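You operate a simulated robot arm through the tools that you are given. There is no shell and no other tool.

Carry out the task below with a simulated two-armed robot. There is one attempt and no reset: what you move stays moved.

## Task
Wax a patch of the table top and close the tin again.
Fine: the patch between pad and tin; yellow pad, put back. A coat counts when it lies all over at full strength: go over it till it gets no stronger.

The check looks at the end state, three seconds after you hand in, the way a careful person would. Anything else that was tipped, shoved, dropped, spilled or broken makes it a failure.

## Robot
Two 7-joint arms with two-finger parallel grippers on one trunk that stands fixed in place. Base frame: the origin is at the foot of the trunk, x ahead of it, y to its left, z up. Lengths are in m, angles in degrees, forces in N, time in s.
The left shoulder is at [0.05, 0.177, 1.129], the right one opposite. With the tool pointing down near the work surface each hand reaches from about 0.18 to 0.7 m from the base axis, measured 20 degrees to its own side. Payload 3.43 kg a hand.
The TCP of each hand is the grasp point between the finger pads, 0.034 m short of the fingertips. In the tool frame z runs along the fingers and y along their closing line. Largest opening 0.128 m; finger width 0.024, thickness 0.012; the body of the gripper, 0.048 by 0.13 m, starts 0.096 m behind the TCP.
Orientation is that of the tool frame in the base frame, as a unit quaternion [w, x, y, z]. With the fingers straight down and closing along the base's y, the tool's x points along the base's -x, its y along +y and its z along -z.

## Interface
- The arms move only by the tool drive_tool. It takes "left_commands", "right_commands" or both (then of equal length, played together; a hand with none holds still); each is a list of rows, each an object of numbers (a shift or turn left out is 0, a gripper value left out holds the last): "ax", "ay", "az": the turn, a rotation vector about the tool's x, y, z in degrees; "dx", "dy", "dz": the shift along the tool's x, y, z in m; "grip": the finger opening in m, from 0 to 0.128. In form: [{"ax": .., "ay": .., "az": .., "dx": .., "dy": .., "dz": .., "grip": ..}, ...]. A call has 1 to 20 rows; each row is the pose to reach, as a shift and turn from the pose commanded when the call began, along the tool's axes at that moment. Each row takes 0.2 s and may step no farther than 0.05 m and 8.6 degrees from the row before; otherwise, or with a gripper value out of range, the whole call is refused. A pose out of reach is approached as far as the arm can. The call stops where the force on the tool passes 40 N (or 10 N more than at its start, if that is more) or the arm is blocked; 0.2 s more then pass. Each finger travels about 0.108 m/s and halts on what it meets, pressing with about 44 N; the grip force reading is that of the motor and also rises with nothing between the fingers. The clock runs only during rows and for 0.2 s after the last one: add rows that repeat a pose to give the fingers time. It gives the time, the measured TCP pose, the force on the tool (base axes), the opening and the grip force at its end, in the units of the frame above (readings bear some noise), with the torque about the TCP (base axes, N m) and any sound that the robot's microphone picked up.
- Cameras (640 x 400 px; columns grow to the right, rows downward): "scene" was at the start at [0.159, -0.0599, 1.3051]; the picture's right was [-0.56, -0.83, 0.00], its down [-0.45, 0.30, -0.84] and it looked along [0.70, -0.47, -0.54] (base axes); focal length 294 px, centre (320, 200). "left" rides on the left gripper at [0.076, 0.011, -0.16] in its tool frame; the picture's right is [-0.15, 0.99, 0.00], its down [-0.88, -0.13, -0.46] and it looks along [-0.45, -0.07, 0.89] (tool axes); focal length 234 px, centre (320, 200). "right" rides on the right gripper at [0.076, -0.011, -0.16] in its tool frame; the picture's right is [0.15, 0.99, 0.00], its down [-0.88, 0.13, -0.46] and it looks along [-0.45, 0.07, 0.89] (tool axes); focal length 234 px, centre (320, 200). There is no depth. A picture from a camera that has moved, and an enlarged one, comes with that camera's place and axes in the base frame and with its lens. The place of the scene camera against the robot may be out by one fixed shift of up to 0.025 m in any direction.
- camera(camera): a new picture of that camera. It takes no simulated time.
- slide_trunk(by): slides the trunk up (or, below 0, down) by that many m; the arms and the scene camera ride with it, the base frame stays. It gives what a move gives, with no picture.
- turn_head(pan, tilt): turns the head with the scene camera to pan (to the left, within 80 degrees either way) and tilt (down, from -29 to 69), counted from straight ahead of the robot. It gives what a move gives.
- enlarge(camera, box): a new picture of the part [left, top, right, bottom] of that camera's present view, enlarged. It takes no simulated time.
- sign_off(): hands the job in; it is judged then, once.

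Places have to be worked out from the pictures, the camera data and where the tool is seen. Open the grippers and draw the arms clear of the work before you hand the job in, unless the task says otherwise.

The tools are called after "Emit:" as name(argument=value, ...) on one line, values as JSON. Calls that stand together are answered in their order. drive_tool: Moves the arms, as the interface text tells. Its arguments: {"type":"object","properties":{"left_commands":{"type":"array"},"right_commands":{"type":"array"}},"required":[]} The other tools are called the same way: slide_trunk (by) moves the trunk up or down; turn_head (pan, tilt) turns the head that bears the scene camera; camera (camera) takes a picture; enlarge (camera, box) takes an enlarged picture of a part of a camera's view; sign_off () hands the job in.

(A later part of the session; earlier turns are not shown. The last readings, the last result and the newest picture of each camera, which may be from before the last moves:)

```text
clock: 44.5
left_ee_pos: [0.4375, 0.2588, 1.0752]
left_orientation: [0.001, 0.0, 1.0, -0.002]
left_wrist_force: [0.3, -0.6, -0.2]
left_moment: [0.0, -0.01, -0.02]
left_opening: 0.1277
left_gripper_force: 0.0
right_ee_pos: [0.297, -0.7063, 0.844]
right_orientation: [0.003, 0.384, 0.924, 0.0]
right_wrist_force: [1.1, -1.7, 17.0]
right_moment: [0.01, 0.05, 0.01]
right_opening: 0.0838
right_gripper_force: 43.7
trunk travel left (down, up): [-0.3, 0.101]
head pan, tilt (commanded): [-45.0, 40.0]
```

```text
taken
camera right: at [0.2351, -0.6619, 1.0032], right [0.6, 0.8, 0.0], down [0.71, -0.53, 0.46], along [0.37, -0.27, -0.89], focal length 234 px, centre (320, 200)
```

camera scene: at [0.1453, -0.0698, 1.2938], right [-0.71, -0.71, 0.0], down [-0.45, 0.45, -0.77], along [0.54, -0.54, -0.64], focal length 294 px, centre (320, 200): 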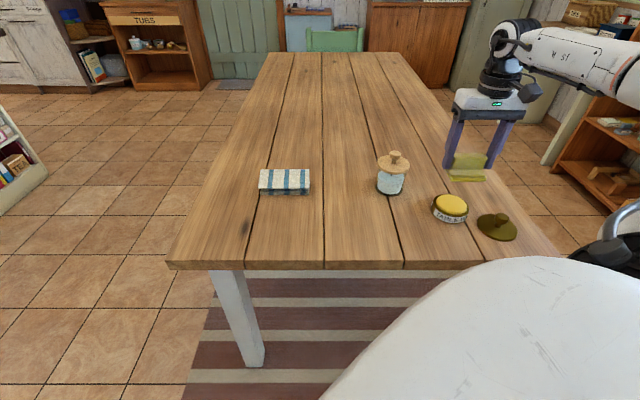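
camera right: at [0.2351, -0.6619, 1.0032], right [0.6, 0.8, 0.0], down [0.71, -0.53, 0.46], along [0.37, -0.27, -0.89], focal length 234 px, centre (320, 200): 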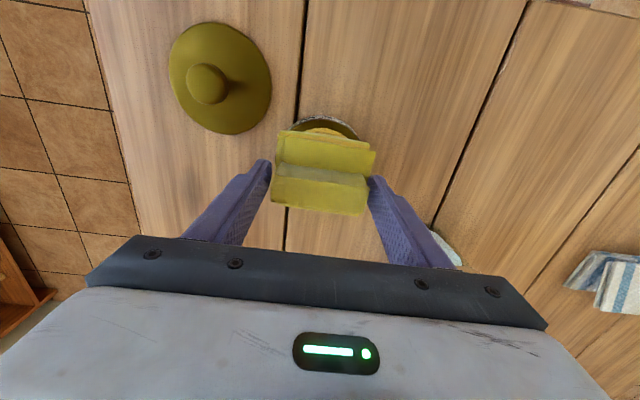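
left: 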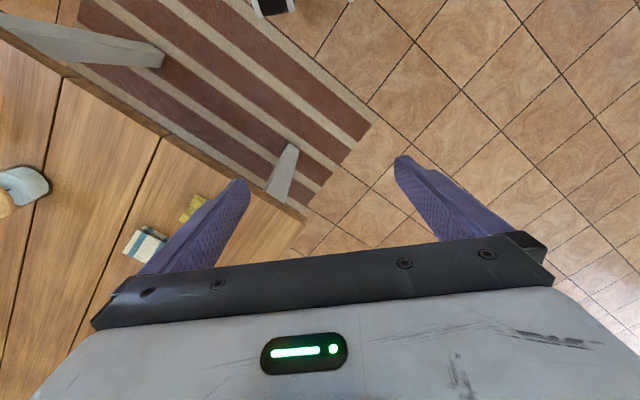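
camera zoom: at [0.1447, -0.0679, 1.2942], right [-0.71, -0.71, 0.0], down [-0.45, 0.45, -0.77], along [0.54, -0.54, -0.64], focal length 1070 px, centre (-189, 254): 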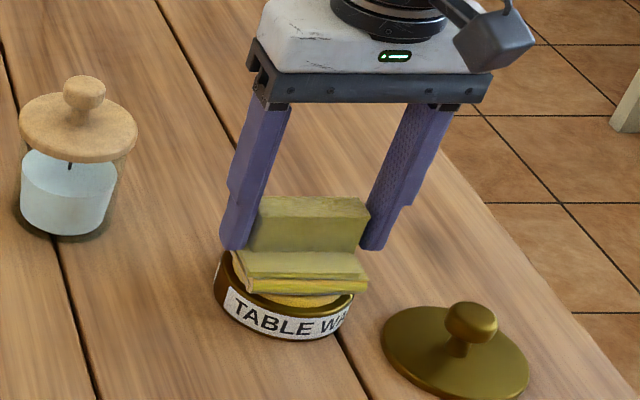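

The pad is pressed on the wax at 17 N. I'll lift it straight off and check the pad and tin.

Emit:
drive_tool(right_commands=[{"dz": -0.005}, {"dz": -0.02}, {"dz": -0.05}, {"dz": -0.085}, {"dz": -0.085}])

Emit:
enlarge(camera="scene", box=[400, 110, 540, 250])

```text
clock: 45.7
left_ee_pos: [0.4386, 0.2578, 1.075]
left_orientation: [-0.001, -0.001, 1.0, 0.0]
left_wrist_force: [-0.4, -0.1, -0.1]
left_moment: [0.01, 0.0, 0.0]
left_opening: 0.128
left_gripper_force: 0.1
right_ee_pos: [0.294, -0.7084, 0.9254]
right_orientation: [0.0, 0.383, 0.924, 0.001]
right_wrist_force: [0.0, 0.9, 0.1]
right_moment: [0.0, 0.03, -0.02]
right_opening: 0.0837
right_gripper_force: 44.1
trunk travel left (down, up): [-0.3, 0.101]
head pan, tilt (commanded): [-45.0, 40.0]
```

```text
2.86 times, centred on (470, 180) of scene
camera zoom: at [0.1454, -0.0699, 1.2938], right [-0.71, -0.71, 0.0], down [-0.45, 0.45, -0.77], along [0.54, -0.54, -0.64], focal length 840 px, centre (-109, 257)
```

zoom: 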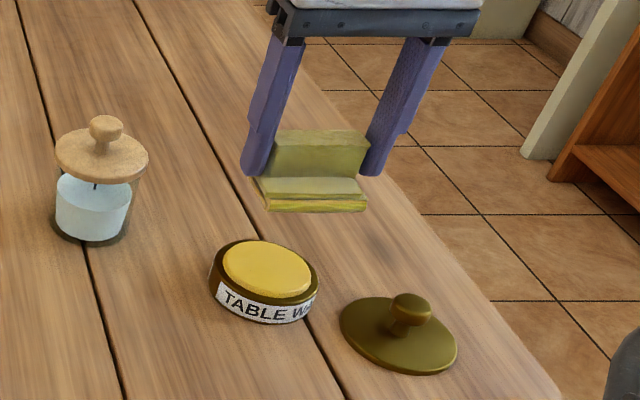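

The pad's underside now shows golden wax and the tin has not moved. I'll carry it over the middle plank between pad home and tin and come down near the surface.

Emit:
drive_tool(right_commands=[{"dy": 0.04, "dx": 0.006}, {"dy": 0.08, "dx": 0.013}, {"dy": 0.12, "dx": 0.02}, {"dy": 0.16, "dx": 0.026}, {"dy": 0.2, "dx": 0.033}, {"dy": 0.24, "dx": 0.04}, {"dy": 0.24, "dx": 0.04, "dz": 0.04}, {"dy": 0.24, "dx": 0.04, "dz": 0.08}, {"dy": 0.24, "dx": 0.04, "dz": 0.1}, {"dy": 0.24, "dx": 0.04, "dz": 0.1}])

Emit:
camera(camera="scene")

Emit:
enlarge(camera="scene", box=[280, 150, 440, 280])

Emit:
camera(camera="right")

```text
clock: 47.9
left_ee_pos: [0.4377, 0.2563, 1.0747]
left_orientation: [0.0, -0.001, 1.0, -0.001]
left_wrist_force: [0.9, 0.6, -0.5]
left_moment: [-0.02, -0.01, 0.02]
left_opening: 0.1279
left_gripper_force: 0.0
right_ee_pos: [0.4362, -0.5117, 0.8264]
right_orientation: [0.0, 0.384, 0.923, 0.001]
right_wrist_force: [0.0, 0.0, -1.5]
right_moment: [-0.02, 0.0, 0.02]
right_opening: 0.084
right_gripper_force: 43.5
trunk travel left (down, up): [-0.3, 0.101]
head pan, tilt (commanded): [-45.0, 40.0]
```

```text
taken
camera scene: at [0.1453, -0.0697, 1.2939], right [-0.71, -0.71, 0.0], down [-0.45, 0.45, -0.77], along [0.54, -0.54, -0.64], focal length 294 px, centre (320, 200)
```

scene: 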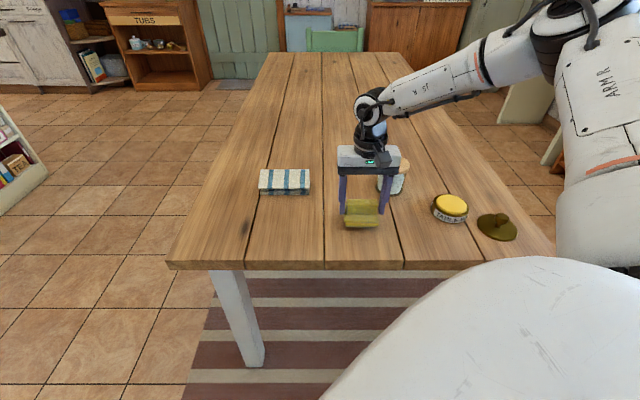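

```text
3.08 times, centred on (360, 215) of scene
camera zoom: at [0.1453, -0.0697, 1.2939], right [-0.71, -0.71, 0.0], down [-0.45, 0.45, -0.77], along [0.54, -0.54, -0.64], focal length 905 px, centre (197, 154)
```

zoom: 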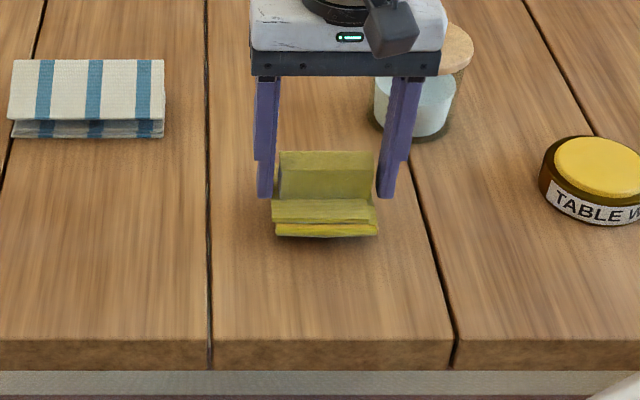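

```text
taken
camera right: at [0.3759, -0.4662, 0.9861], right [0.6, 0.8, 0.0], down [0.71, -0.53, 0.46], along [0.37, -0.27, -0.89], focal length 234 px, centre (320, 200)
```

right: 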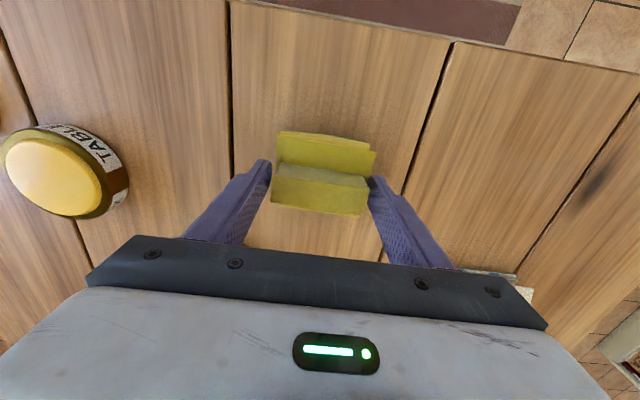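

Before touching, I'll look again at the wood around the pad from this nearer view for the worn patch's outline.

Emit:
enlarge(camera="right", box=[200, 0, 480, 175])

Emit:
enlarge(camera="right", box=[400, 20, 640, 240])

Emit:
enlarge(camera="scene", box=[160, 190, 520, 280])

```text
2.29 times, centred on (340, 88) of right
camera zoom: at [0.3759, -0.4662, 0.9861], right [0.6, 0.8, 0.0], down [0.71, -0.53, 0.46], along [0.37, -0.27, -0.89], focal length 535 px, centre (274, 457)
```

zoom: 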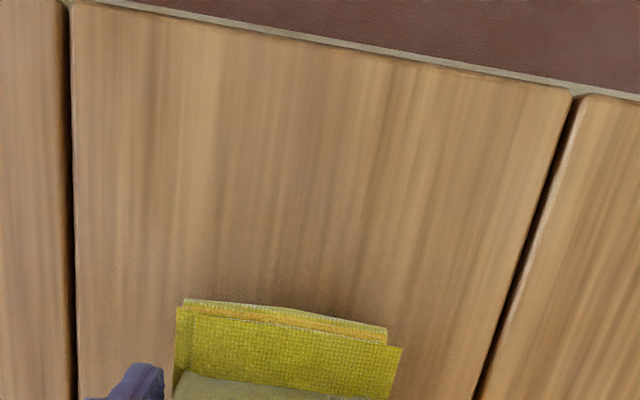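

```text
1.82 times, centred on (520, 130) of right
camera zoom: at [0.3759, -0.4662, 0.9861], right [0.6, 0.8, 0.0], down [0.71, -0.53, 0.46], along [0.37, -0.27, -0.89], focal length 426 px, centre (-44, 327)
```

zoom: 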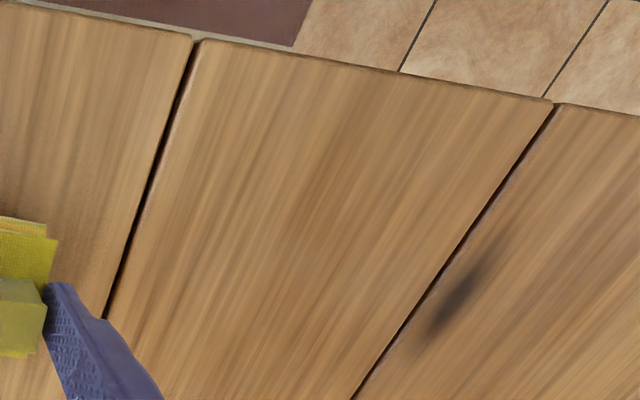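

```text
1.78 times, centred on (340, 235) of scene
camera zoom: at [0.1453, -0.0697, 1.2939], right [-0.71, -0.71, 0.0], down [-0.45, 0.45, -0.77], along [0.54, -0.54, -0.64], focal length 523 px, centre (284, 138)
```

zoom: 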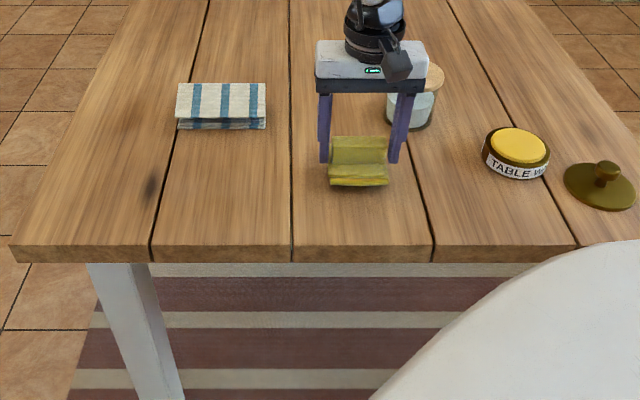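

The middle plank between the two does look a bit greyer than its neighbours. I'll bring the pad down to light contact and read the force.

Emit:
drive_tool(right_commands=[{"dz": 0.006}, {"dz": 0.011}, {"dz": 0.014}, {"dz": 0.016}])

```text
clock: 48.9
left_ee_pos: [0.4367, 0.2574, 1.076]
left_orientation: [0.001, 0.0, 1.0, 0.0]
left_wrist_force: [0.6, -0.2, 0.2]
left_moment: [0.0, 0.0, 0.02]
left_opening: 0.1281
left_gripper_force: 0.1
right_ee_pos: [0.438, -0.5079, 0.813]
right_orientation: [0.002, 0.384, 0.923, 0.0]
right_wrist_force: [-4.2, -2.8, 11.9]
right_moment: [-0.09, 0.26, 0.0]
right_opening: 0.0838
right_gripper_force: 44.3
trunk travel left (down, up): [-0.3, 0.101]
head pan, tilt (commanded): [-45.0, 40.0]
```

In contact at 12 N. I'll make a short test stroke towards the table edge and back, then lift and look at the mark.

Emit:
drive_tool(right_commands=[{"dx": 0.01}, {"dx": 0.02}, {"dx": 0.03}, {"dx": 0.04}, {"dx": 0.05}, {"dx": 0.04}, {"dx": 0.03}, {"dx": 0.02}, {"dx": 0.01}, {"dx": 0.0}])

Emit:
drive_tool(right_commands=[{"dz": -0.01}, {"dz": -0.05}, {"dz": -0.1}, {"dz": -0.1, "dx": -0.03}, {"dz": -0.1, "dx": -0.03}])

Emit:
camera(camera="right")

Emit:
enlarge(camera="scene", box=[280, 150, 440, 280])

```text
clock: 51.1
left_ee_pos: [0.4358, 0.2593, 1.0753]
left_orientation: [0.002, 0.0, 1.0, -0.001]
left_wrist_force: [0.2, 0.3, -0.1]
left_moment: [-0.05, -0.01, 0.02]
left_opening: 0.1281
left_gripper_force: 0.1
right_ee_pos: [0.4363, -0.5089, 0.8124]
right_orientation: [0.001, 0.383, 0.924, -0.001]
right_wrist_force: [-6.7, 5.6, 17.9]
right_moment: [0.52, 0.02, 0.12]
right_opening: 0.0837
right_gripper_force: 44.1
trunk travel left (down, up): [-0.3, 0.101]
head pan, tilt (commanded): [-45.0, 40.0]
```

```text
clock: 52.3
left_ee_pos: [0.4389, 0.2583, 1.0741]
left_orientation: [-0.001, -0.001, 1.0, 0.0]
left_wrist_force: [-0.3, 0.3, -0.7]
left_moment: [0.0, 0.0, -0.02]
left_opening: 0.1281
left_gripper_force: 0.0
right_ee_pos: [0.4595, -0.5328, 0.913]
right_orientation: [0.001, 0.384, 0.923, 0.002]
right_wrist_force: [0.4, 0.2, -0.3]
right_moment: [0.03, -0.03, 0.02]
right_opening: 0.0836
right_gripper_force: 44.0
trunk travel left (down, up): [-0.3, 0.101]
head pan, tilt (commanded): [-45.0, 40.0]
```

```text
taken
camera right: at [0.3979, -0.4886, 1.071], right [0.6, 0.8, 0.0], down [0.71, -0.53, 0.46], along [0.37, -0.27, -0.89], focal length 234 px, centre (320, 200)
```

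right: 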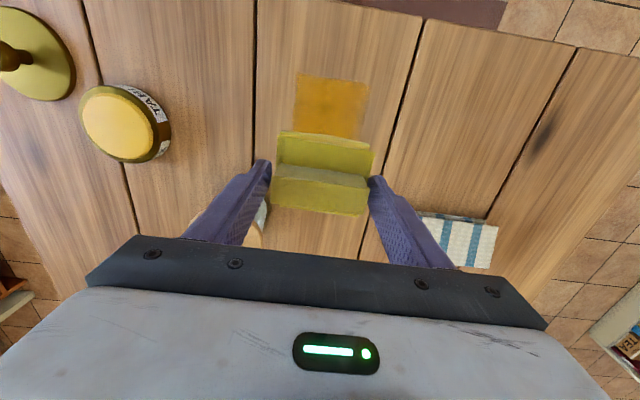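

```text
3.08 times, centred on (360, 215) of scene
camera zoom: at [0.1453, -0.0696, 1.2939], right [-0.71, -0.71, 0.0], down [-0.45, 0.45, -0.77], along [0.54, -0.54, -0.64], focal length 905 px, centre (197, 154)
```

zoom: 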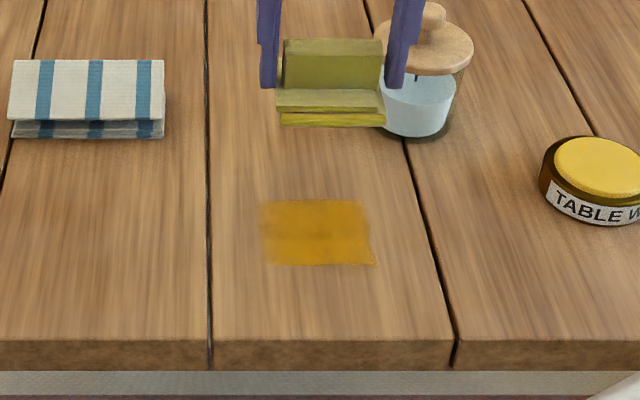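

The coat shows clearly as a golden area. I'll enlarge it to see its outline and where it is weaker.

Emit:
enlarge(camera="scene", box=[340, 200, 420, 250])

Emit:
enlarge(camera="right", box=[260, 40, 400, 150])

```text
8.00 times, centred on (380, 225) of scene
camera zoom: at [0.1453, -0.0696, 1.2939], right [-0.71, -0.71, 0.0], down [-0.45, 0.45, -0.77], along [0.54, -0.54, -0.64], focal length 2353 px, centre (-160, 0)
```

zoom: 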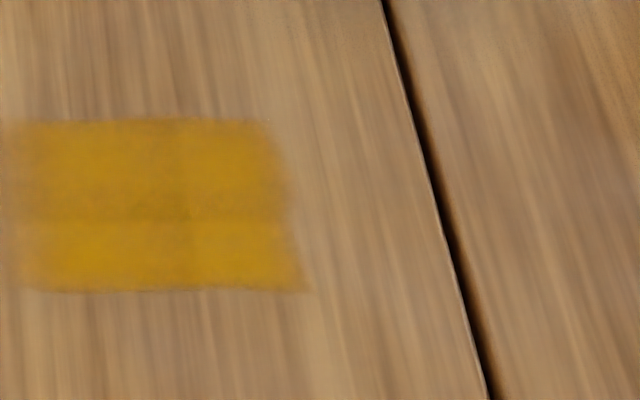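

```text
3.64 times, centred on (330, 95) of right
camera zoom: at [0.3979, -0.4886, 1.071], right [0.6, 0.8, 0.0], down [0.71, -0.53, 0.46], along [0.37, -0.27, -0.89], focal length 852 px, centre (284, 582)
```

zoom: 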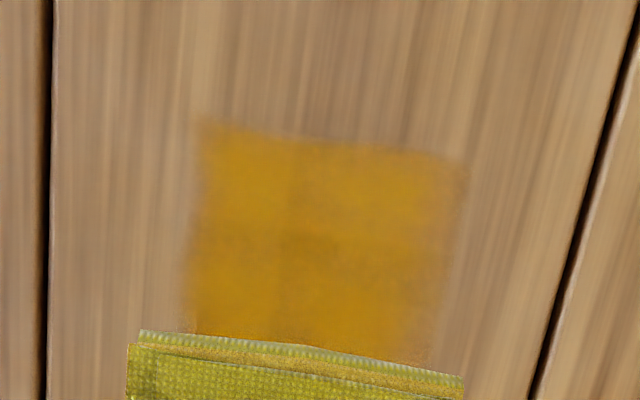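

The coat's front and back edges are sharp while its sides fade, so the patch itself may be bounded front and back (n≈0.074–0.152 from the table edge) and wider sideways. I'll go back into contact and stroke sideways along the plank-crossing direction.

Emit:
drive_tool(right_commands=[{"dx": 0.03, "dz": 0.03}, {"dx": 0.03, "dz": 0.07}, {"dx": 0.03, "dz": 0.09}, {"dx": 0.03, "dz": 0.097}, {"dx": 0.03, "dz": 0.0995}])

Emit:
drive_tool(right_commands=[{"dy": 0.015}, {"dy": 0.03}, {"dy": 0.045}, {"dy": 0.06}, {"dy": 0.045}, {"dy": 0.03}, {"dy": 0.015}, {"dy": 0.0}, {"dy": -0.015}, {"dy": -0.03}, {"dy": -0.045}, {"dy": -0.06}, {"dy": -0.045}, {"dy": -0.03}, {"dy": -0.015}, {"dy": 0.0}])

Emit:
drive_tool(right_commands=[{"dz": -0.01}, {"dz": -0.05}, {"dz": -0.1}, {"dz": -0.1, "dx": -0.03}, {"dz": -0.1, "dx": -0.03}])

Emit:
camera(camera="right")

Emit:
enlarge(camera="scene", box=[280, 150, 440, 280])

```text
clock: 53.5
left_ee_pos: [0.4368, 0.2575, 1.0753]
left_orientation: [0.001, -0.001, 1.0, 0.0]
left_wrist_force: [-0.2, 0.0, 0.2]
left_moment: [0.01, -0.01, 0.05]
left_opening: 0.1278
left_gripper_force: 0.1
right_ee_pos: [0.4383, -0.5099, 0.8121]
right_orientation: [0.001, 0.384, 0.923, 0.0]
right_wrist_force: [-2.0, -3.0, 7.7]
right_moment: [0.0, 0.11, -0.01]
right_opening: 0.0837
right_gripper_force: 44.2
trunk travel left (down, up): [-0.3, 0.101]
head pan, tilt (commanded): [-45.0, 40.0]
```

```text
clock: 56.9
left_ee_pos: [0.4365, 0.2584, 1.0755]
left_orientation: [0.0, -0.001, 1.0, 0.0]
left_wrist_force: [0.2, -1.1, 0.7]
left_moment: [0.0, -0.02, -0.01]
left_opening: 0.1279
left_gripper_force: 0.0
right_ee_pos: [0.436, -0.5115, 0.8121]
right_orientation: [0.0, 0.383, 0.924, 0.0]
right_wrist_force: [-5.1, -5.7, 16.0]
right_moment: [-0.15, 0.13, 0.05]
right_opening: 0.084
right_gripper_force: 44.0
trunk travel left (down, up): [-0.3, 0.101]
head pan, tilt (commanded): [-45.0, 40.0]
```

```text
clock: 58.1
left_ee_pos: [0.4377, 0.2572, 1.074]
left_orientation: [-0.001, -0.001, 1.0, 0.0]
left_wrist_force: [-0.7, 0.2, -0.7]
left_moment: [-0.01, -0.02, 0.0]
left_opening: 0.128
left_gripper_force: 0.0
right_ee_pos: [0.4577, -0.5325, 0.911]
right_orientation: [0.001, 0.384, 0.923, 0.001]
right_wrist_force: [0.5, -1.1, 0.0]
right_moment: [-0.02, -0.01, 0.0]
right_opening: 0.0838
right_gripper_force: 44.4
trunk travel left (down, up): [-0.3, 0.101]
head pan, tilt (commanded): [-45.0, 40.0]
```

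```text
taken
camera right: at [0.3972, -0.4877, 1.0716], right [0.6, 0.8, 0.0], down [0.71, -0.53, 0.46], along [0.37, -0.27, -0.89], focal length 234 px, centre (320, 200)
```

right: 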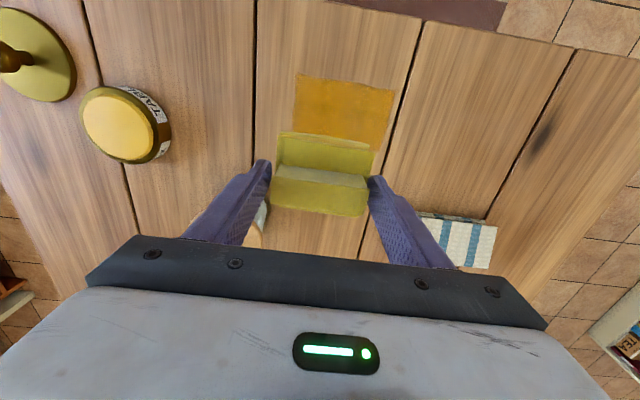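

```text
3.08 times, centred on (360, 215) of scene
camera zoom: at [0.1453, -0.0696, 1.2939], right [-0.71, -0.71, 0.0], down [-0.45, 0.45, -0.77], along [0.54, -0.54, -0.64], focal length 905 px, centre (197, 154)
```

zoom: 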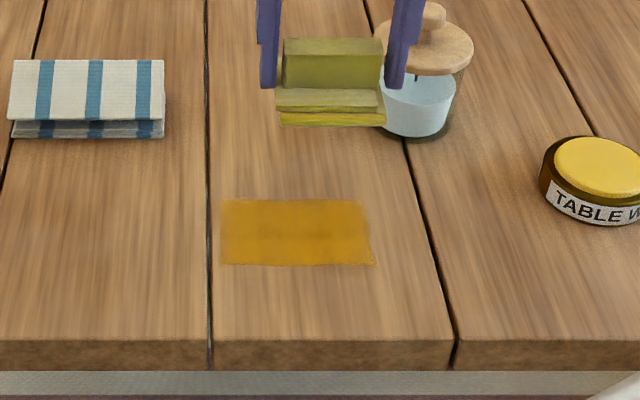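

The coat is confined to a patch about 0.12 × 0.08 m (its right side didn't grow, its left now ends just short of the plank gap). I'll enlarge to judge how even it is.

Emit:
enlarge(camera="scene", box=[325, 200, 415, 250])

Emit:
enlarge(camera="right", box=[260, 50, 420, 150])

```text
7.11 times, centred on (370, 225) of scene
camera zoom: at [0.1453, -0.0696, 1.2939], right [-0.71, -0.71, 0.0], down [-0.45, 0.45, -0.77], along [0.54, -0.54, -0.64], focal length 2092 px, centre (-36, 22)
```

zoom: 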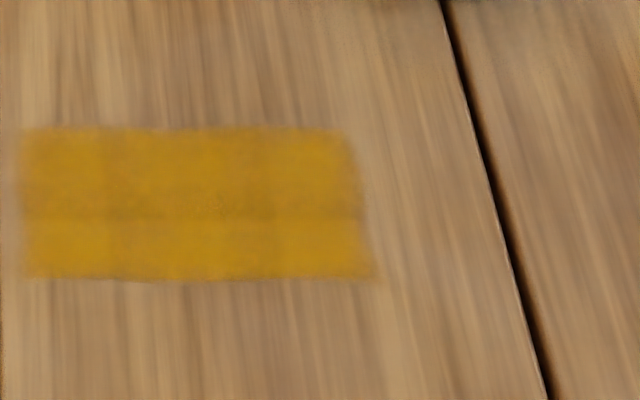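

```text
4.00 times, centred on (340, 100) of right
camera zoom: at [0.3972, -0.4877, 1.0716], right [0.6, 0.8, 0.0], down [0.71, -0.53, 0.46], along [0.37, -0.27, -0.89], focal length 937 px, centre (240, 600)
```

zoom: 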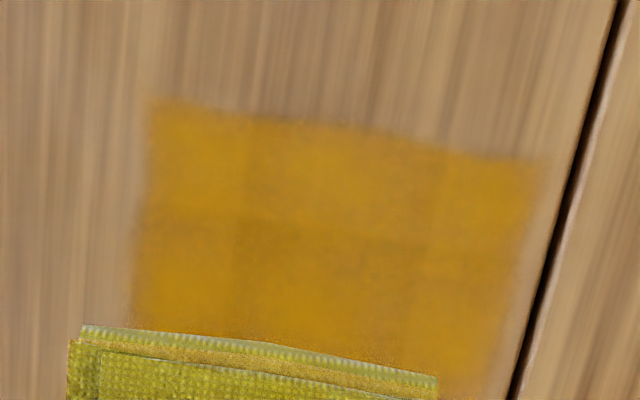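

All of the patch (it looks like 3×2 fields) has some coat. I'll go over it in two overlapping lanes and compare the strength afterwards.

Emit:
drive_tool(right_commands=[{"dx": 0.03, "dz": 0.03}, {"dx": 0.03, "dz": 0.07}, {"dx": 0.03, "dz": 0.09}, {"dx": 0.03, "dz": 0.097}, {"dx": 0.03, "dz": 0.0998}])

Emit:
drive_tool(right_commands=[{"dx": -0.012, "dy": -0.015}, {"dx": -0.012, "dy": -0.03}, {"dx": -0.012, "dy": -0.01}, {"dx": -0.012, "dy": 0.01}, {"dx": -0.012, "dy": 0.03}, {"dx": -0.012, "dy": 0.05}, {"dx": -0.012, "dy": 0.07}, {"dx": 0.004, "dy": 0.07}, {"dx": 0.02, "dy": 0.07}, {"dx": 0.02, "dy": 0.05}, {"dx": 0.02, "dy": 0.03}, {"dx": 0.02, "dy": 0.01}, {"dx": 0.02, "dy": -0.01}, {"dx": 0.02, "dy": -0.03}, {"dx": 0.004, "dy": -0.03}, {"dx": -0.012, "dy": -0.03}, {"dx": -0.012, "dy": -0.01}, {"dx": 0.0, "dy": 0.0}])

Emit:
drive_tool(right_commands=[{"dz": -0.01}, {"dz": -0.05}, {"dz": -0.1}, {"dz": -0.1, "dx": -0.03}, {"dz": -0.1, "dx": -0.03}])

Emit:
enlarge(camera="scene", box=[325, 200, 415, 250])

Emit:
enlarge(camera="right", box=[260, 50, 420, 150])

```text
clock: 59.3
left_ee_pos: [0.4367, 0.2574, 1.0754]
left_orientation: [0.001, -0.001, 1.0, -0.001]
left_wrist_force: [-0.3, -1.2, -0.2]
left_moment: [0.0, -0.01, -0.02]
left_opening: 0.1282
left_gripper_force: 0.1
right_ee_pos: [0.4366, -0.5094, 0.8125]
right_orientation: [0.001, 0.383, 0.924, 0.001]
right_wrist_force: [-4.0, -0.7, 9.6]
right_moment: [-0.03, 0.17, -0.01]
right_opening: 0.0839
right_gripper_force: 44.1
trunk travel left (down, up): [-0.3, 0.101]
head pan, tilt (commanded): [-45.0, 40.0]
```

```text
clock: 63.1
left_ee_pos: [0.4362, 0.2575, 1.0747]
left_orientation: [-0.001, 0.0, 1.0, 0.0]
left_wrist_force: [0.4, -0.8, 0.2]
left_moment: [-0.01, -0.02, 0.05]
left_opening: 0.128
left_gripper_force: 0.0
right_ee_pos: [0.4382, -0.5104, 0.8123]
right_orientation: [0.001, 0.384, 0.924, 0.001]
right_wrist_force: [-0.3, -1.8, 3.9]
right_moment: [-0.04, -0.16, -0.04]
right_opening: 0.0839
right_gripper_force: 44.2
trunk travel left (down, up): [-0.3, 0.101]
head pan, tilt (commanded): [-45.0, 40.0]
```

```text
clock: 64.3
left_ee_pos: [0.4373, 0.2569, 1.075]
left_orientation: [0.0, -0.001, 1.0, 0.0]
left_wrist_force: [-1.1, -0.3, -0.9]
left_moment: [0.0, -0.01, -0.01]
left_opening: 0.128
left_gripper_force: 0.2
right_ee_pos: [0.4581, -0.531, 0.9114]
right_orientation: [0.001, 0.384, 0.923, 0.001]
right_wrist_force: [-0.1, -0.7, 0.2]
right_moment: [0.0, 0.01, 0.03]
right_opening: 0.0837
right_gripper_force: 43.9
trunk travel left (down, up): [-0.3, 0.101]
head pan, tilt (commanded): [-45.0, 40.0]
```

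```text
7.11 times, centred on (370, 225) of scene
camera zoom: at [0.1453, -0.0696, 1.2939], right [-0.71, -0.71, 0.0], down [-0.45, 0.45, -0.77], along [0.54, -0.54, -0.64], focal length 2092 px, centre (-36, 22)
```

zoom: 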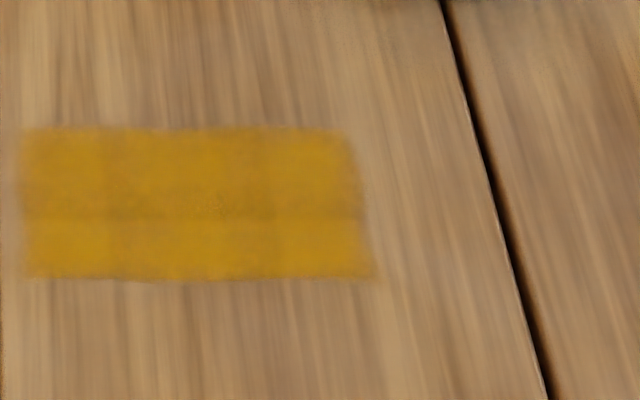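

```text
4.00 times, centred on (340, 100) of right
camera zoom: at [0.397, -0.486, 1.0723], right [0.6, 0.8, 0.0], down [0.71, -0.53, 0.46], along [0.37, -0.27, -0.89], focal length 937 px, centre (240, 600)
```

zoom: 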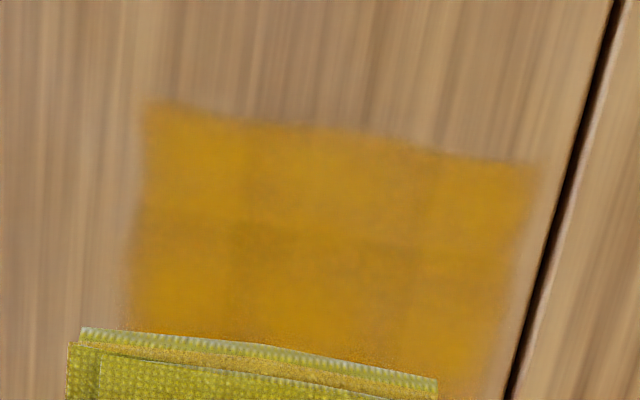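

The coat looks unchanged by that pass: either full strength or the pad is running dry. To be sure I'll reload the pad on the wax and go over once more.

Emit:
drive_tool(right_commands=[{"dx": 0.02, "dy": -0.03, "dz": -0.01}, {"dx": 0.02, "dy": -0.07, "dz": -0.015}, {"dx": 0.02, "dy": -0.11, "dz": -0.015}, {"dx": 0.015, "dy": -0.15, "dz": -0.015}, {"dx": 0.005, "dy": -0.19, "dz": -0.015}, {"dx": -0.007, "dy": -0.225, "dz": -0.015}, {"dx": -0.01, "dy": -0.24, "dz": -0.015}, {"dx": -0.01, "dy": -0.24, "dz": 0.02}, {"dx": -0.01, "dy": -0.24, "dz": 0.045}, {"dx": -0.01, "dy": -0.24, "dz": 0.057}, {"dx": -0.01, "dy": -0.24, "dz": 0.06}])

Emit:
enlarge(camera="scene", box=[400, 130, 520, 240])

```text
clock: 66.7
left_ee_pos: [0.4372, 0.2554, 1.0746]
left_orientation: [-0.001, 0.0, 1.0, 0.0]
left_wrist_force: [-0.8, -0.7, -0.1]
left_moment: [0.02, -0.01, 0.03]
left_opening: 0.1278
left_gripper_force: 0.2
right_ee_pos: [0.297, -0.7086, 0.8501]
right_orientation: [-0.001, 0.384, 0.923, 0.001]
right_wrist_force: [0.6, 0.3, -0.6]
right_moment: [-0.03, -0.02, -0.03]
right_opening: 0.0839
right_gripper_force: 43.8
trunk travel left (down, up): [-0.3, 0.101]
head pan, tilt (commanded): [-45.0, 40.0]
```

```text
3.64 times, centred on (460, 185) of scene
camera zoom: at [0.1453, -0.0698, 1.2938], right [-0.71, -0.71, 0.0], down [-0.45, 0.45, -0.77], along [0.54, -0.54, -0.64], focal length 1070 px, centre (-189, 254)
```

zoom: 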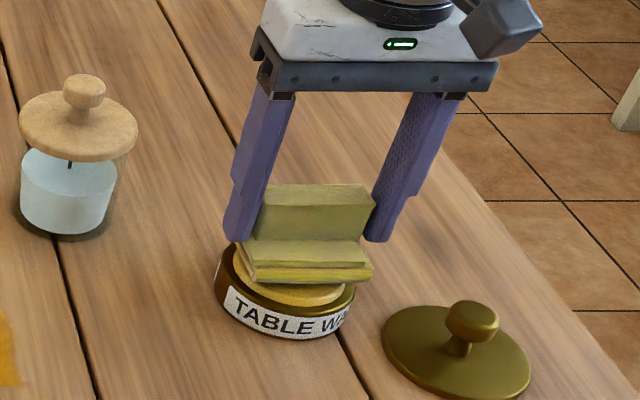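

The pad is again centred just above the wax. I'll press it down gently, hold, and lift off.

Emit:
drive_tool(right_commands=[{"dz": 0.003}, {"dz": 0.006}, {"dz": 0.0075}, {"dz": 0.008}, {"dz": 0.008}, {"dz": 0.008}])

Emit:
drive_tool(right_commands=[{"dz": -0.005}, {"dz": -0.02}, {"dz": -0.05}, {"dz": -0.08}, {"dz": -0.08}])

Emit:
enlarge(camera="scene", box=[400, 110, 540, 250])

```text
clock: 68.1
left_ee_pos: [0.4374, 0.2574, 1.0753]
left_orientation: [0.0, 0.0, 1.0, 0.001]
left_wrist_force: [-0.2, -1.1, -0.9]
left_moment: [0.04, 0.01, 0.01]
left_opening: 0.1281
left_gripper_force: 0.1
right_ee_pos: [0.2969, -0.7077, 0.8426]
right_orientation: [0.0, 0.383, 0.924, 0.0]
right_wrist_force: [-0.2, -1.0, -0.2]
right_moment: [0.02, 0.02, 0.01]
right_opening: 0.0841
right_gripper_force: 43.8
trunk travel left (down, up): [-0.3, 0.101]
head pan, tilt (commanded): [-45.0, 40.0]
```

```text
clock: 69.3
left_ee_pos: [0.4369, 0.2571, 1.0754]
left_orientation: [0.001, -0.001, 1.0, 0.0]
left_wrist_force: [-0.4, -0.2, -0.2]
left_moment: [0.0, 0.0, -0.02]
left_opening: 0.1279
left_gripper_force: 0.1
right_ee_pos: [0.2947, -0.7086, 0.9245]
right_orientation: [0.0, 0.383, 0.924, 0.001]
right_wrist_force: [-0.1, 0.1, -0.5]
right_moment: [-0.01, 0.03, -0.03]
right_opening: 0.0837
right_gripper_force: 44.4
trunk travel left (down, up): [-0.3, 0.101]
head pan, tilt (commanded): [-45.0, 40.0]
```

```text
2.86 times, centred on (470, 180) of scene
camera zoom: at [0.1454, -0.0699, 1.2938], right [-0.71, -0.71, 0.0], down [-0.45, 0.45, -0.77], along [0.54, -0.54, -0.64], focal length 840 px, centre (-109, 257)
```

zoom: 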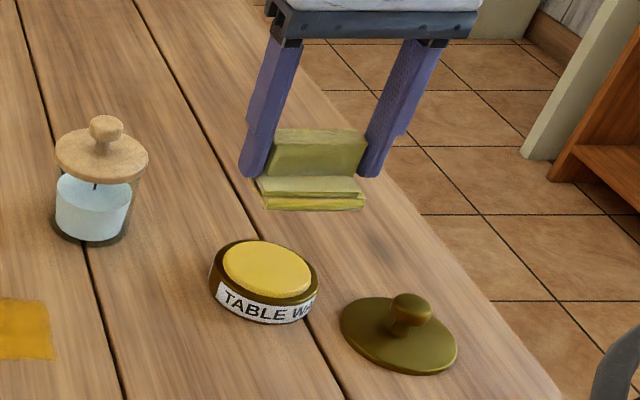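

At that depth there was no contact force this time, so the pad has shifted a millimetre or two up in the grip or the wax gave way. I'll go down again until I really feel it.

Emit:
drive_tool(right_commands=[{"dz": 0.04}, {"dz": 0.07}, {"dz": 0.08}, {"dz": 0.082}, {"dz": 0.0835}, {"dz": 0.0835}])

```text
clock: 70.7
left_ee_pos: [0.4363, 0.2583, 1.0751]
left_orientation: [0.0, -0.001, 1.0, -0.001]
left_wrist_force: [-0.2, -0.1, -1.1]
left_moment: [-0.01, -0.04, -0.01]
left_opening: 0.1279
left_gripper_force: 0.1
right_ee_pos: [0.2952, -0.708, 0.8418]
right_orientation: [0.003, 0.384, 0.923, -0.001]
right_wrist_force: [-1.3, -1.8, 13.4]
right_moment: [0.14, 0.07, 0.01]
right_opening: 0.0837
right_gripper_force: 44.2
trunk travel left (down, up): [-0.3, 0.101]
head pan, tilt (commanded): [-45.0, 40.0]
```

Now 13 N on the wax. I'll lift off and carry the pad back to the patch, coming down to light contact.

Emit:
drive_tool(right_commands=[{"dz": -0.01}, {"dz": -0.05}, {"dz": -0.08}, {"dz": -0.08, "dx": 0.02, "dy": 0.04}, {"dz": -0.08, "dx": 0.035, "dy": 0.08}, {"dz": -0.08, "dx": 0.045, "dy": 0.12}, {"dz": -0.08, "dx": 0.045, "dy": 0.16}, {"dz": -0.08, "dx": 0.042, "dy": 0.2}, {"dz": -0.08, "dx": 0.04, "dy": 0.24}, {"dz": -0.04, "dx": 0.04, "dy": 0.24}, {"dz": 0.0, "dx": 0.04, "dy": 0.24}, {"dz": 0.02, "dx": 0.04, "dy": 0.24}, {"dz": 0.028, "dx": 0.04, "dy": 0.24}, {"dz": 0.03, "dx": 0.04, "dy": 0.24}, {"dz": 0.03, "dx": 0.04, "dy": 0.24}])

Emit:
enlarge(camera="scene", box=[280, 150, 440, 280])

```text
clock: 73.9
left_ee_pos: [0.4377, 0.2583, 1.0759]
left_orientation: [0.0, 0.0, 1.0, -0.001]
left_wrist_force: [-0.1, -0.4, -0.5]
left_moment: [0.02, 0.0, 0.0]
left_opening: 0.1281
left_gripper_force: 0.1
right_ee_pos: [0.4398, -0.5112, 0.8098]
right_orientation: [0.001, 0.384, 0.923, 0.001]
right_wrist_force: [-1.9, -0.2, 8.5]
right_moment: [0.05, 0.12, -0.02]
right_opening: 0.0838
right_gripper_force: 44.6
trunk travel left (down, up): [-0.3, 0.101]
head pan, tilt (commanded): [-45.0, 40.0]
```

```text
3.08 times, centred on (360, 215) of scene
camera zoom: at [0.1446, -0.0691, 1.2941], right [-0.71, -0.71, 0.0], down [-0.45, 0.45, -0.77], along [0.54, -0.54, -0.64], focal length 905 px, centre (197, 154)
```

zoom: 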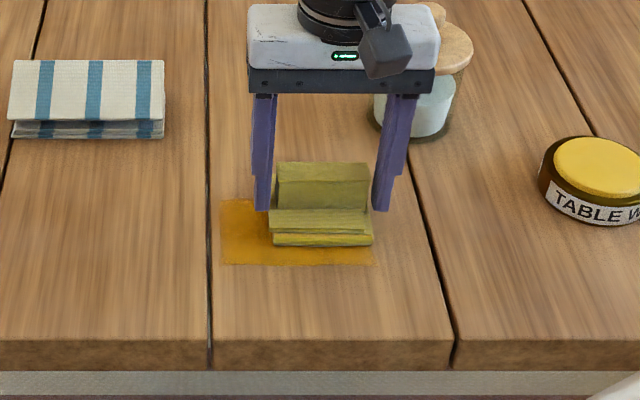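

In contact at 8.5 N. I'll go over the whole patch in overlapping lanes, twice.

Emit:
drive_tool(right_commands=[{"dx": -0.015, "dy": -0.02}, {"dx": -0.015, "dy": -0.035}, {"dx": -0.015, "dy": -0.015}, {"dx": -0.015, "dy": 0.005}, {"dx": -0.015, "dy": 0.025}, {"dx": -0.015, "dy": 0.045}, {"dx": -0.015, "dy": 0.07}, {"dx": 0.005, "dy": 0.07}, {"dx": 0.005, "dy": 0.05}, {"dx": 0.005, "dy": 0.03}, {"dx": 0.005, "dy": 0.01}, {"dx": 0.005, "dy": -0.01}, {"dx": 0.005, "dy": -0.035}, {"dx": 0.025, "dy": -0.035}, {"dx": 0.025, "dy": -0.015}, {"dx": 0.025, "dy": 0.005}, {"dx": 0.025, "dy": 0.025}, {"dx": 0.025, "dy": 0.045}, {"dx": 0.025, "dy": 0.07}, {"dx": 0.005, "dy": 0.07}])

Emit:
drive_tool(right_commands=[{"dx": 0.02, "dy": 0.0}, {"dx": 0.0, "dy": 0.0}, {"dx": -0.02, "dy": 0.0}, {"dx": -0.02, "dy": -0.025}, {"dx": 0.0, "dy": -0.025}, {"dx": 0.02, "dy": -0.025}, {"dx": 0.02, "dy": -0.05}, {"dx": 0.0, "dy": -0.05}, {"dx": -0.02, "dy": -0.05}, {"dx": -0.02, "dy": -0.075}, {"dx": 0.0, "dy": -0.075}, {"dx": 0.02, "dy": -0.075}, {"dx": 0.02, "dy": -0.1}, {"dx": 0.0, "dy": -0.1}, {"dx": -0.02, "dy": -0.1}, {"dx": -0.02, "dy": -0.085}, {"dx": -0.005, "dy": -0.07}])

Emit:
drive_tool(right_commands=[{"dz": -0.01}, {"dz": -0.05}, {"dz": -0.1}, {"dz": -0.1, "dx": -0.03}, {"dz": -0.1, "dx": -0.03}])

Emit:
enlarge(camera="scene", box=[325, 200, 415, 250])

Emit:
enlarge(camera="right", box=[260, 50, 420, 150])

```text
clock: 78.1
left_ee_pos: [0.437, 0.2587, 1.0747]
left_orientation: [0.001, -0.001, 1.0, -0.001]
left_wrist_force: [-0.2, 0.4, 0.1]
left_moment: [0.0, 0.01, -0.01]
left_opening: 0.1281
left_gripper_force: 0.0
right_ee_pos: [0.4844, -0.4549, 0.8098]
right_orientation: [0.0, 0.383, 0.924, 0.001]
right_wrist_force: [-1.8, 3.4, 9.0]
right_moment: [-0.08, 0.3, -0.16]
right_opening: 0.0837
right_gripper_force: 43.4
trunk travel left (down, up): [-0.3, 0.101]
head pan, tilt (commanded): [-45.0, 40.0]
```

```text
clock: 81.7
left_ee_pos: [0.4373, 0.2571, 1.0751]
left_orientation: [0.001, 0.0, 1.0, -0.001]
left_wrist_force: [0.6, -0.3, -0.6]
left_moment: [-0.01, -0.02, -0.01]
left_opening: 0.128
left_gripper_force: 0.0
right_ee_pos: [0.4379, -0.5089, 0.8098]
right_orientation: [0.001, 0.383, 0.924, 0.0]
right_wrist_force: [0.1, -2.8, 7.3]
right_moment: [-0.1, 0.07, 0.05]
right_opening: 0.0837
right_gripper_force: 43.9
trunk travel left (down, up): [-0.3, 0.101]
head pan, tilt (commanded): [-45.0, 40.0]
```

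```text
clock: 82.9
left_ee_pos: [0.4369, 0.2579, 1.075]
left_orientation: [0.0, -0.002, 1.0, 0.0]
left_wrist_force: [0.7, 0.7, 0.1]
left_moment: [-0.01, -0.02, -0.01]
left_opening: 0.1279
left_gripper_force: 0.0
right_ee_pos: [0.4587, -0.531, 0.9098]
right_orientation: [0.0, 0.384, 0.923, 0.001]
right_wrist_force: [1.1, 0.7, -0.4]
right_moment: [0.02, 0.01, 0.02]
right_opening: 0.0839
right_gripper_force: 44.3
trunk travel left (down, up): [-0.3, 0.101]
head pan, tilt (commanded): [-45.0, 40.0]
```

```text
7.11 times, centred on (370, 225) of scene
camera zoom: at [0.1453, -0.0696, 1.2939], right [-0.71, -0.71, 0.0], down [-0.45, 0.45, -0.77], along [0.54, -0.54, -0.64], focal length 2092 px, centre (-36, 22)
```

zoom: 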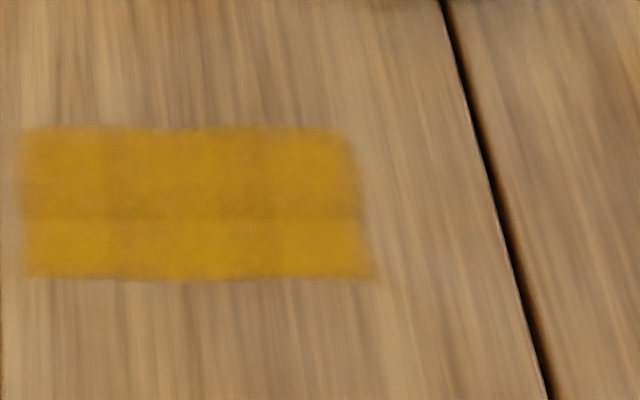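

```text
4.00 times, centred on (340, 100) of right
camera zoom: at [0.3975, -0.4866, 1.0704], right [0.6, 0.8, 0.0], down [0.71, -0.53, 0.46], along [0.37, -0.27, -0.89], focal length 937 px, centre (240, 600)
```

zoom: 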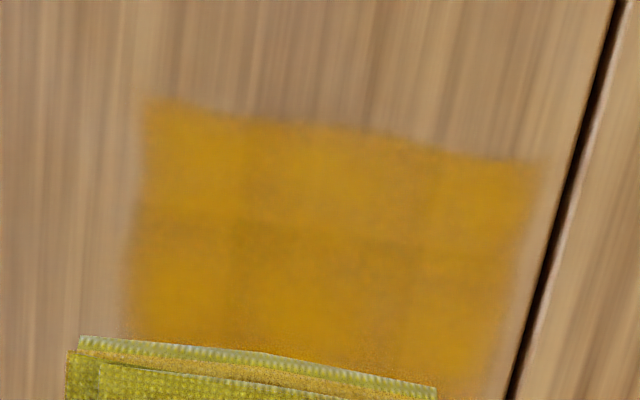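

No further change after reloading and rubbing again, so the coat is at full strength and even over the patch. Now I'll carry the pad back to its home spot and stop just above the table.

Emit:
drive_tool(right_commands=[{"dx": 0.02, "dy": 0.03}, {"dx": 0.035, "dy": 0.07}, {"dx": 0.0427, "dy": 0.11}, {"dx": 0.0427, "dy": 0.15}, {"dx": 0.0427, "dy": 0.19}, {"dx": 0.0427, "dy": 0.225}, {"dx": 0.0427, "dy": 0.2425}, {"dx": 0.0427, "dy": 0.2425, "dz": 0.03}, {"dx": 0.0427, "dy": 0.2425, "dz": 0.06}, {"dx": 0.0427, "dy": 0.2425, "dz": 0.08}, {"dx": 0.0427, "dy": 0.2425, "dz": 0.088}, {"dx": 0.0427, "dy": 0.2425, "dz": 0.088}])

Emit:
enlarge(camera="scene", box=[200, 150, 320, 250])

Emit:
camera(camera="right")

```text
clock: 85.5
left_ee_pos: [0.4373, 0.2572, 1.0749]
left_orientation: [-0.001, -0.001, 1.0, 0.001]
left_wrist_force: [0.0, -0.4, 0.8]
left_moment: [0.0, -0.01, 0.02]
left_opening: 0.128
left_gripper_force: 0.1
right_ee_pos: [0.5612, -0.341, 0.8471]
right_orientation: [0.001, 0.384, 0.923, 0.001]
right_wrist_force: [0.6, 0.1, -0.4]
right_moment: [-0.01, 0.0, 0.01]
right_opening: 0.0837
right_gripper_force: 43.9
right hand out of reach, approached as far as the arm can: row 7, 8, 9, 10, 11, 12
trunk travel left (down, up): [-0.3, 0.101]
head pan, tilt (commanded): [-45.0, 40.0]
```

```text
4.00 times, centred on (260, 200) of scene
camera zoom: at [0.1454, -0.0698, 1.2938], right [-0.71, -0.71, 0.0], down [-0.45, 0.45, -0.77], along [0.54, -0.54, -0.64], focal length 1177 px, centre (560, 200)
```

zoom: 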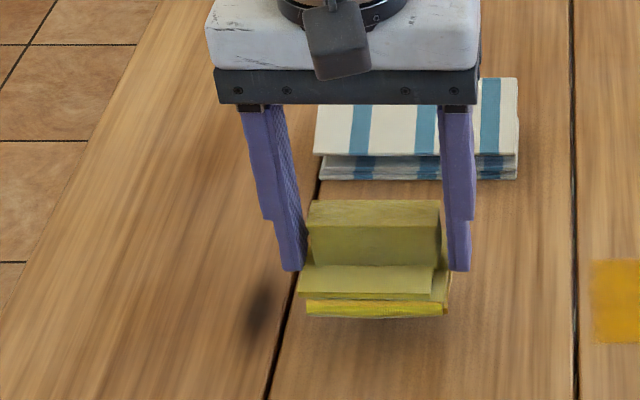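

```text
taken
camera right: at [0.4993, -0.2963, 1.006], right [0.6, 0.8, 0.0], down [0.71, -0.53, 0.46], along [0.37, -0.27, -0.89], focal length 234 px, centre (320, 200)
```

right: 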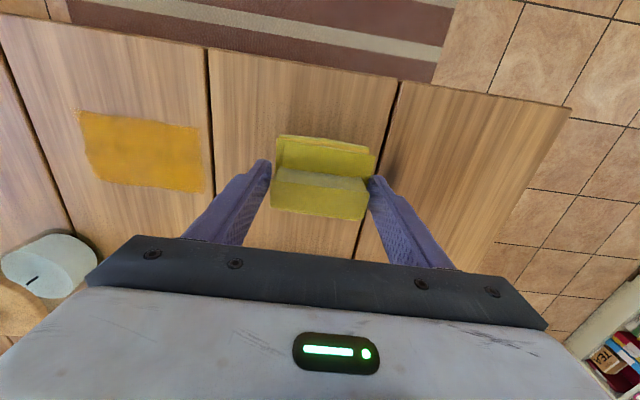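

The arm says the last bit is out of reach in its present posture (stopped at [0.561,-0.341,0.847]). It got there before from higher up, so I'll raise to z≈0.96 first and then move over the home spot.

Emit:
drive_tool(right_commands=[{"dz": -0.03}, {"dz": -0.07}, {"dz": -0.112}, {"dz": -0.112, "dx": -0.01, "dy": 0.018}, {"dz": -0.112, "dx": -0.0205, "dy": 0.0372}, {"dz": -0.112, "dx": -0.0205, "dy": 0.0372}])

Emit:
camera(camera="scene")

```text
clock: 86.9
left_ee_pos: [0.4373, 0.2561, 1.0749]
left_orientation: [0.0, -0.001, 1.0, 0.0]
left_wrist_force: [0.1, 0.1, -0.5]
left_moment: [0.03, -0.01, 0.01]
left_opening: 0.1283
left_gripper_force: 0.1
right_ee_pos: [0.5936, -0.329, 0.9598]
right_orientation: [0.001, 0.384, 0.924, 0.002]
right_wrist_force: [-0.4, -0.3, -1.4]
right_moment: [-0.02, -0.02, 0.0]
right_opening: 0.0836
right_gripper_force: 43.5
right hand out of reach, approached as far as the arm can: row 5, 6
trunk travel left (down, up): [-0.3, 0.101]
head pan, tilt (commanded): [-45.0, 40.0]
```

```text
taken
camera scene: at [0.1456, -0.0698, 1.2938], right [-0.71, -0.71, 0.0], down [-0.45, 0.45, -0.77], along [0.54, -0.54, -0.64], focal length 294 px, centre (320, 200)
```

scene: 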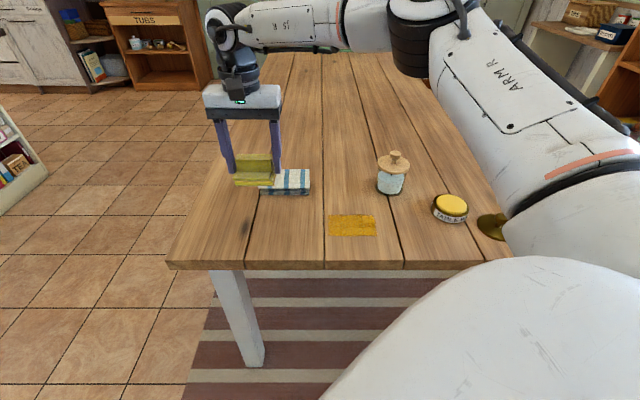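

Still 8 mm short in this elbow-high posture. I'll see whether turning the hand a little (yaw toward -53°) frees the last bit, still well above the table.

Emit:
drive_tool(right_commands=[{"az": 4}, {"az": 8}, {"az": 8, "dx": -0.006, "dy": 0.006}, {"az": 8, "dx": -0.006, "dy": 0.006}])

```text
clock: 87.9
left_ee_pos: [0.4363, 0.2568, 1.076]
left_orientation: [0.0, -0.001, 1.0, 0.0]
left_wrist_force: [-0.6, 0.3, 0.2]
left_moment: [0.03, -0.01, 0.02]
left_opening: 0.1281
left_gripper_force: 0.0
right_ee_pos: [0.5922, -0.3298, 0.9602]
right_orientation: [0.001, 0.447, 0.895, 0.002]
right_wrist_force: [0.4, -0.5, 0.4]
right_moment: [0.01, 0.0, 0.01]
right_opening: 0.0837
right_gripper_force: 44.1
right hand out of reach, approached as far as the arm can: row 3, 4
trunk travel left (down, up): [-0.3, 0.101]
head pan, tilt (commanded): [-45.0, 40.0]
```

Yaw isn't the limit; the reach is better the higher the hand is relative to the shoulder (0.033 m more for 0.11 m). So I'll lower the trunk 0.1 m, which puts the pad at about 0.05 m above the table, and try again.

Emit:
slide_trunk(by=-0.1)

Emit:
drive_tool(right_commands=[{"dz": -0.03, "az": -4}, {"dz": -0.06, "az": -8}, {"dz": -0.08, "az": -8}, {"dz": -0.08, "az": -8, "dx": -0.005, "dy": 0.006}, {"dz": -0.08, "az": -8, "dx": -0.005, "dy": 0.006}])

Emit:
camera(camera="scene")

```text
clock: 89.3
left_ee_pos: [0.4368, 0.2569, 0.9751]
left_orientation: [0.0, 0.0, 1.0, 0.0]
left_wrist_force: [0.5, -0.9, -0.3]
left_moment: [0.01, -0.01, 0.0]
left_opening: 0.1282
left_gripper_force: 0.0
right_ee_pos: [0.5919, -0.3306, 0.8609]
right_orientation: [0.0, 0.446, 0.895, 0.001]
right_wrist_force: [-0.3, 0.0, -1.0]
right_moment: [0.01, 0.01, 0.0]
right_opening: 0.0838
right_gripper_force: 43.8
trunk travel left (down, up): [-0.2, 0.201]
head pan, tilt (commanded): [-45.0, 40.0]
```

```text
clock: 90.5
left_ee_pos: [0.4386, 0.2577, 0.975]
left_orientation: [0.0, -0.001, 1.0, -0.001]
left_wrist_force: [-0.6, 0.2, -0.9]
left_moment: [0.01, 0.0, 0.02]
left_opening: 0.1282
left_gripper_force: 0.1
right_ee_pos: [0.5888, -0.332, 0.9399]
right_orientation: [0.002, 0.383, 0.924, 0.002]
right_wrist_force: [0.1, 0.5, 0.0]
right_moment: [-0.03, 0.02, 0.03]
right_opening: 0.0838
right_gripper_force: 44.4
right hand out of reach, approached as far as the arm can: row 4, 5
trunk travel left (down, up): [-0.2, 0.201]
head pan, tilt (commanded): [-45.0, 40.0]
```

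```text
taken
camera scene: at [0.1454, -0.0697, 1.1938], right [-0.71, -0.71, 0.0], down [-0.45, 0.45, -0.77], along [0.54, -0.54, -0.64], focal length 294 px, centre (320, 200)
```

scene: 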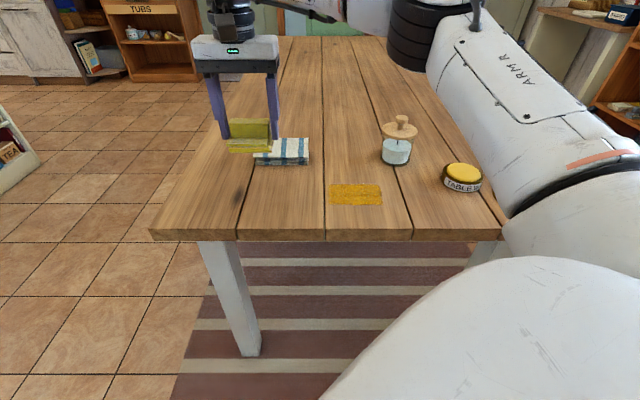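

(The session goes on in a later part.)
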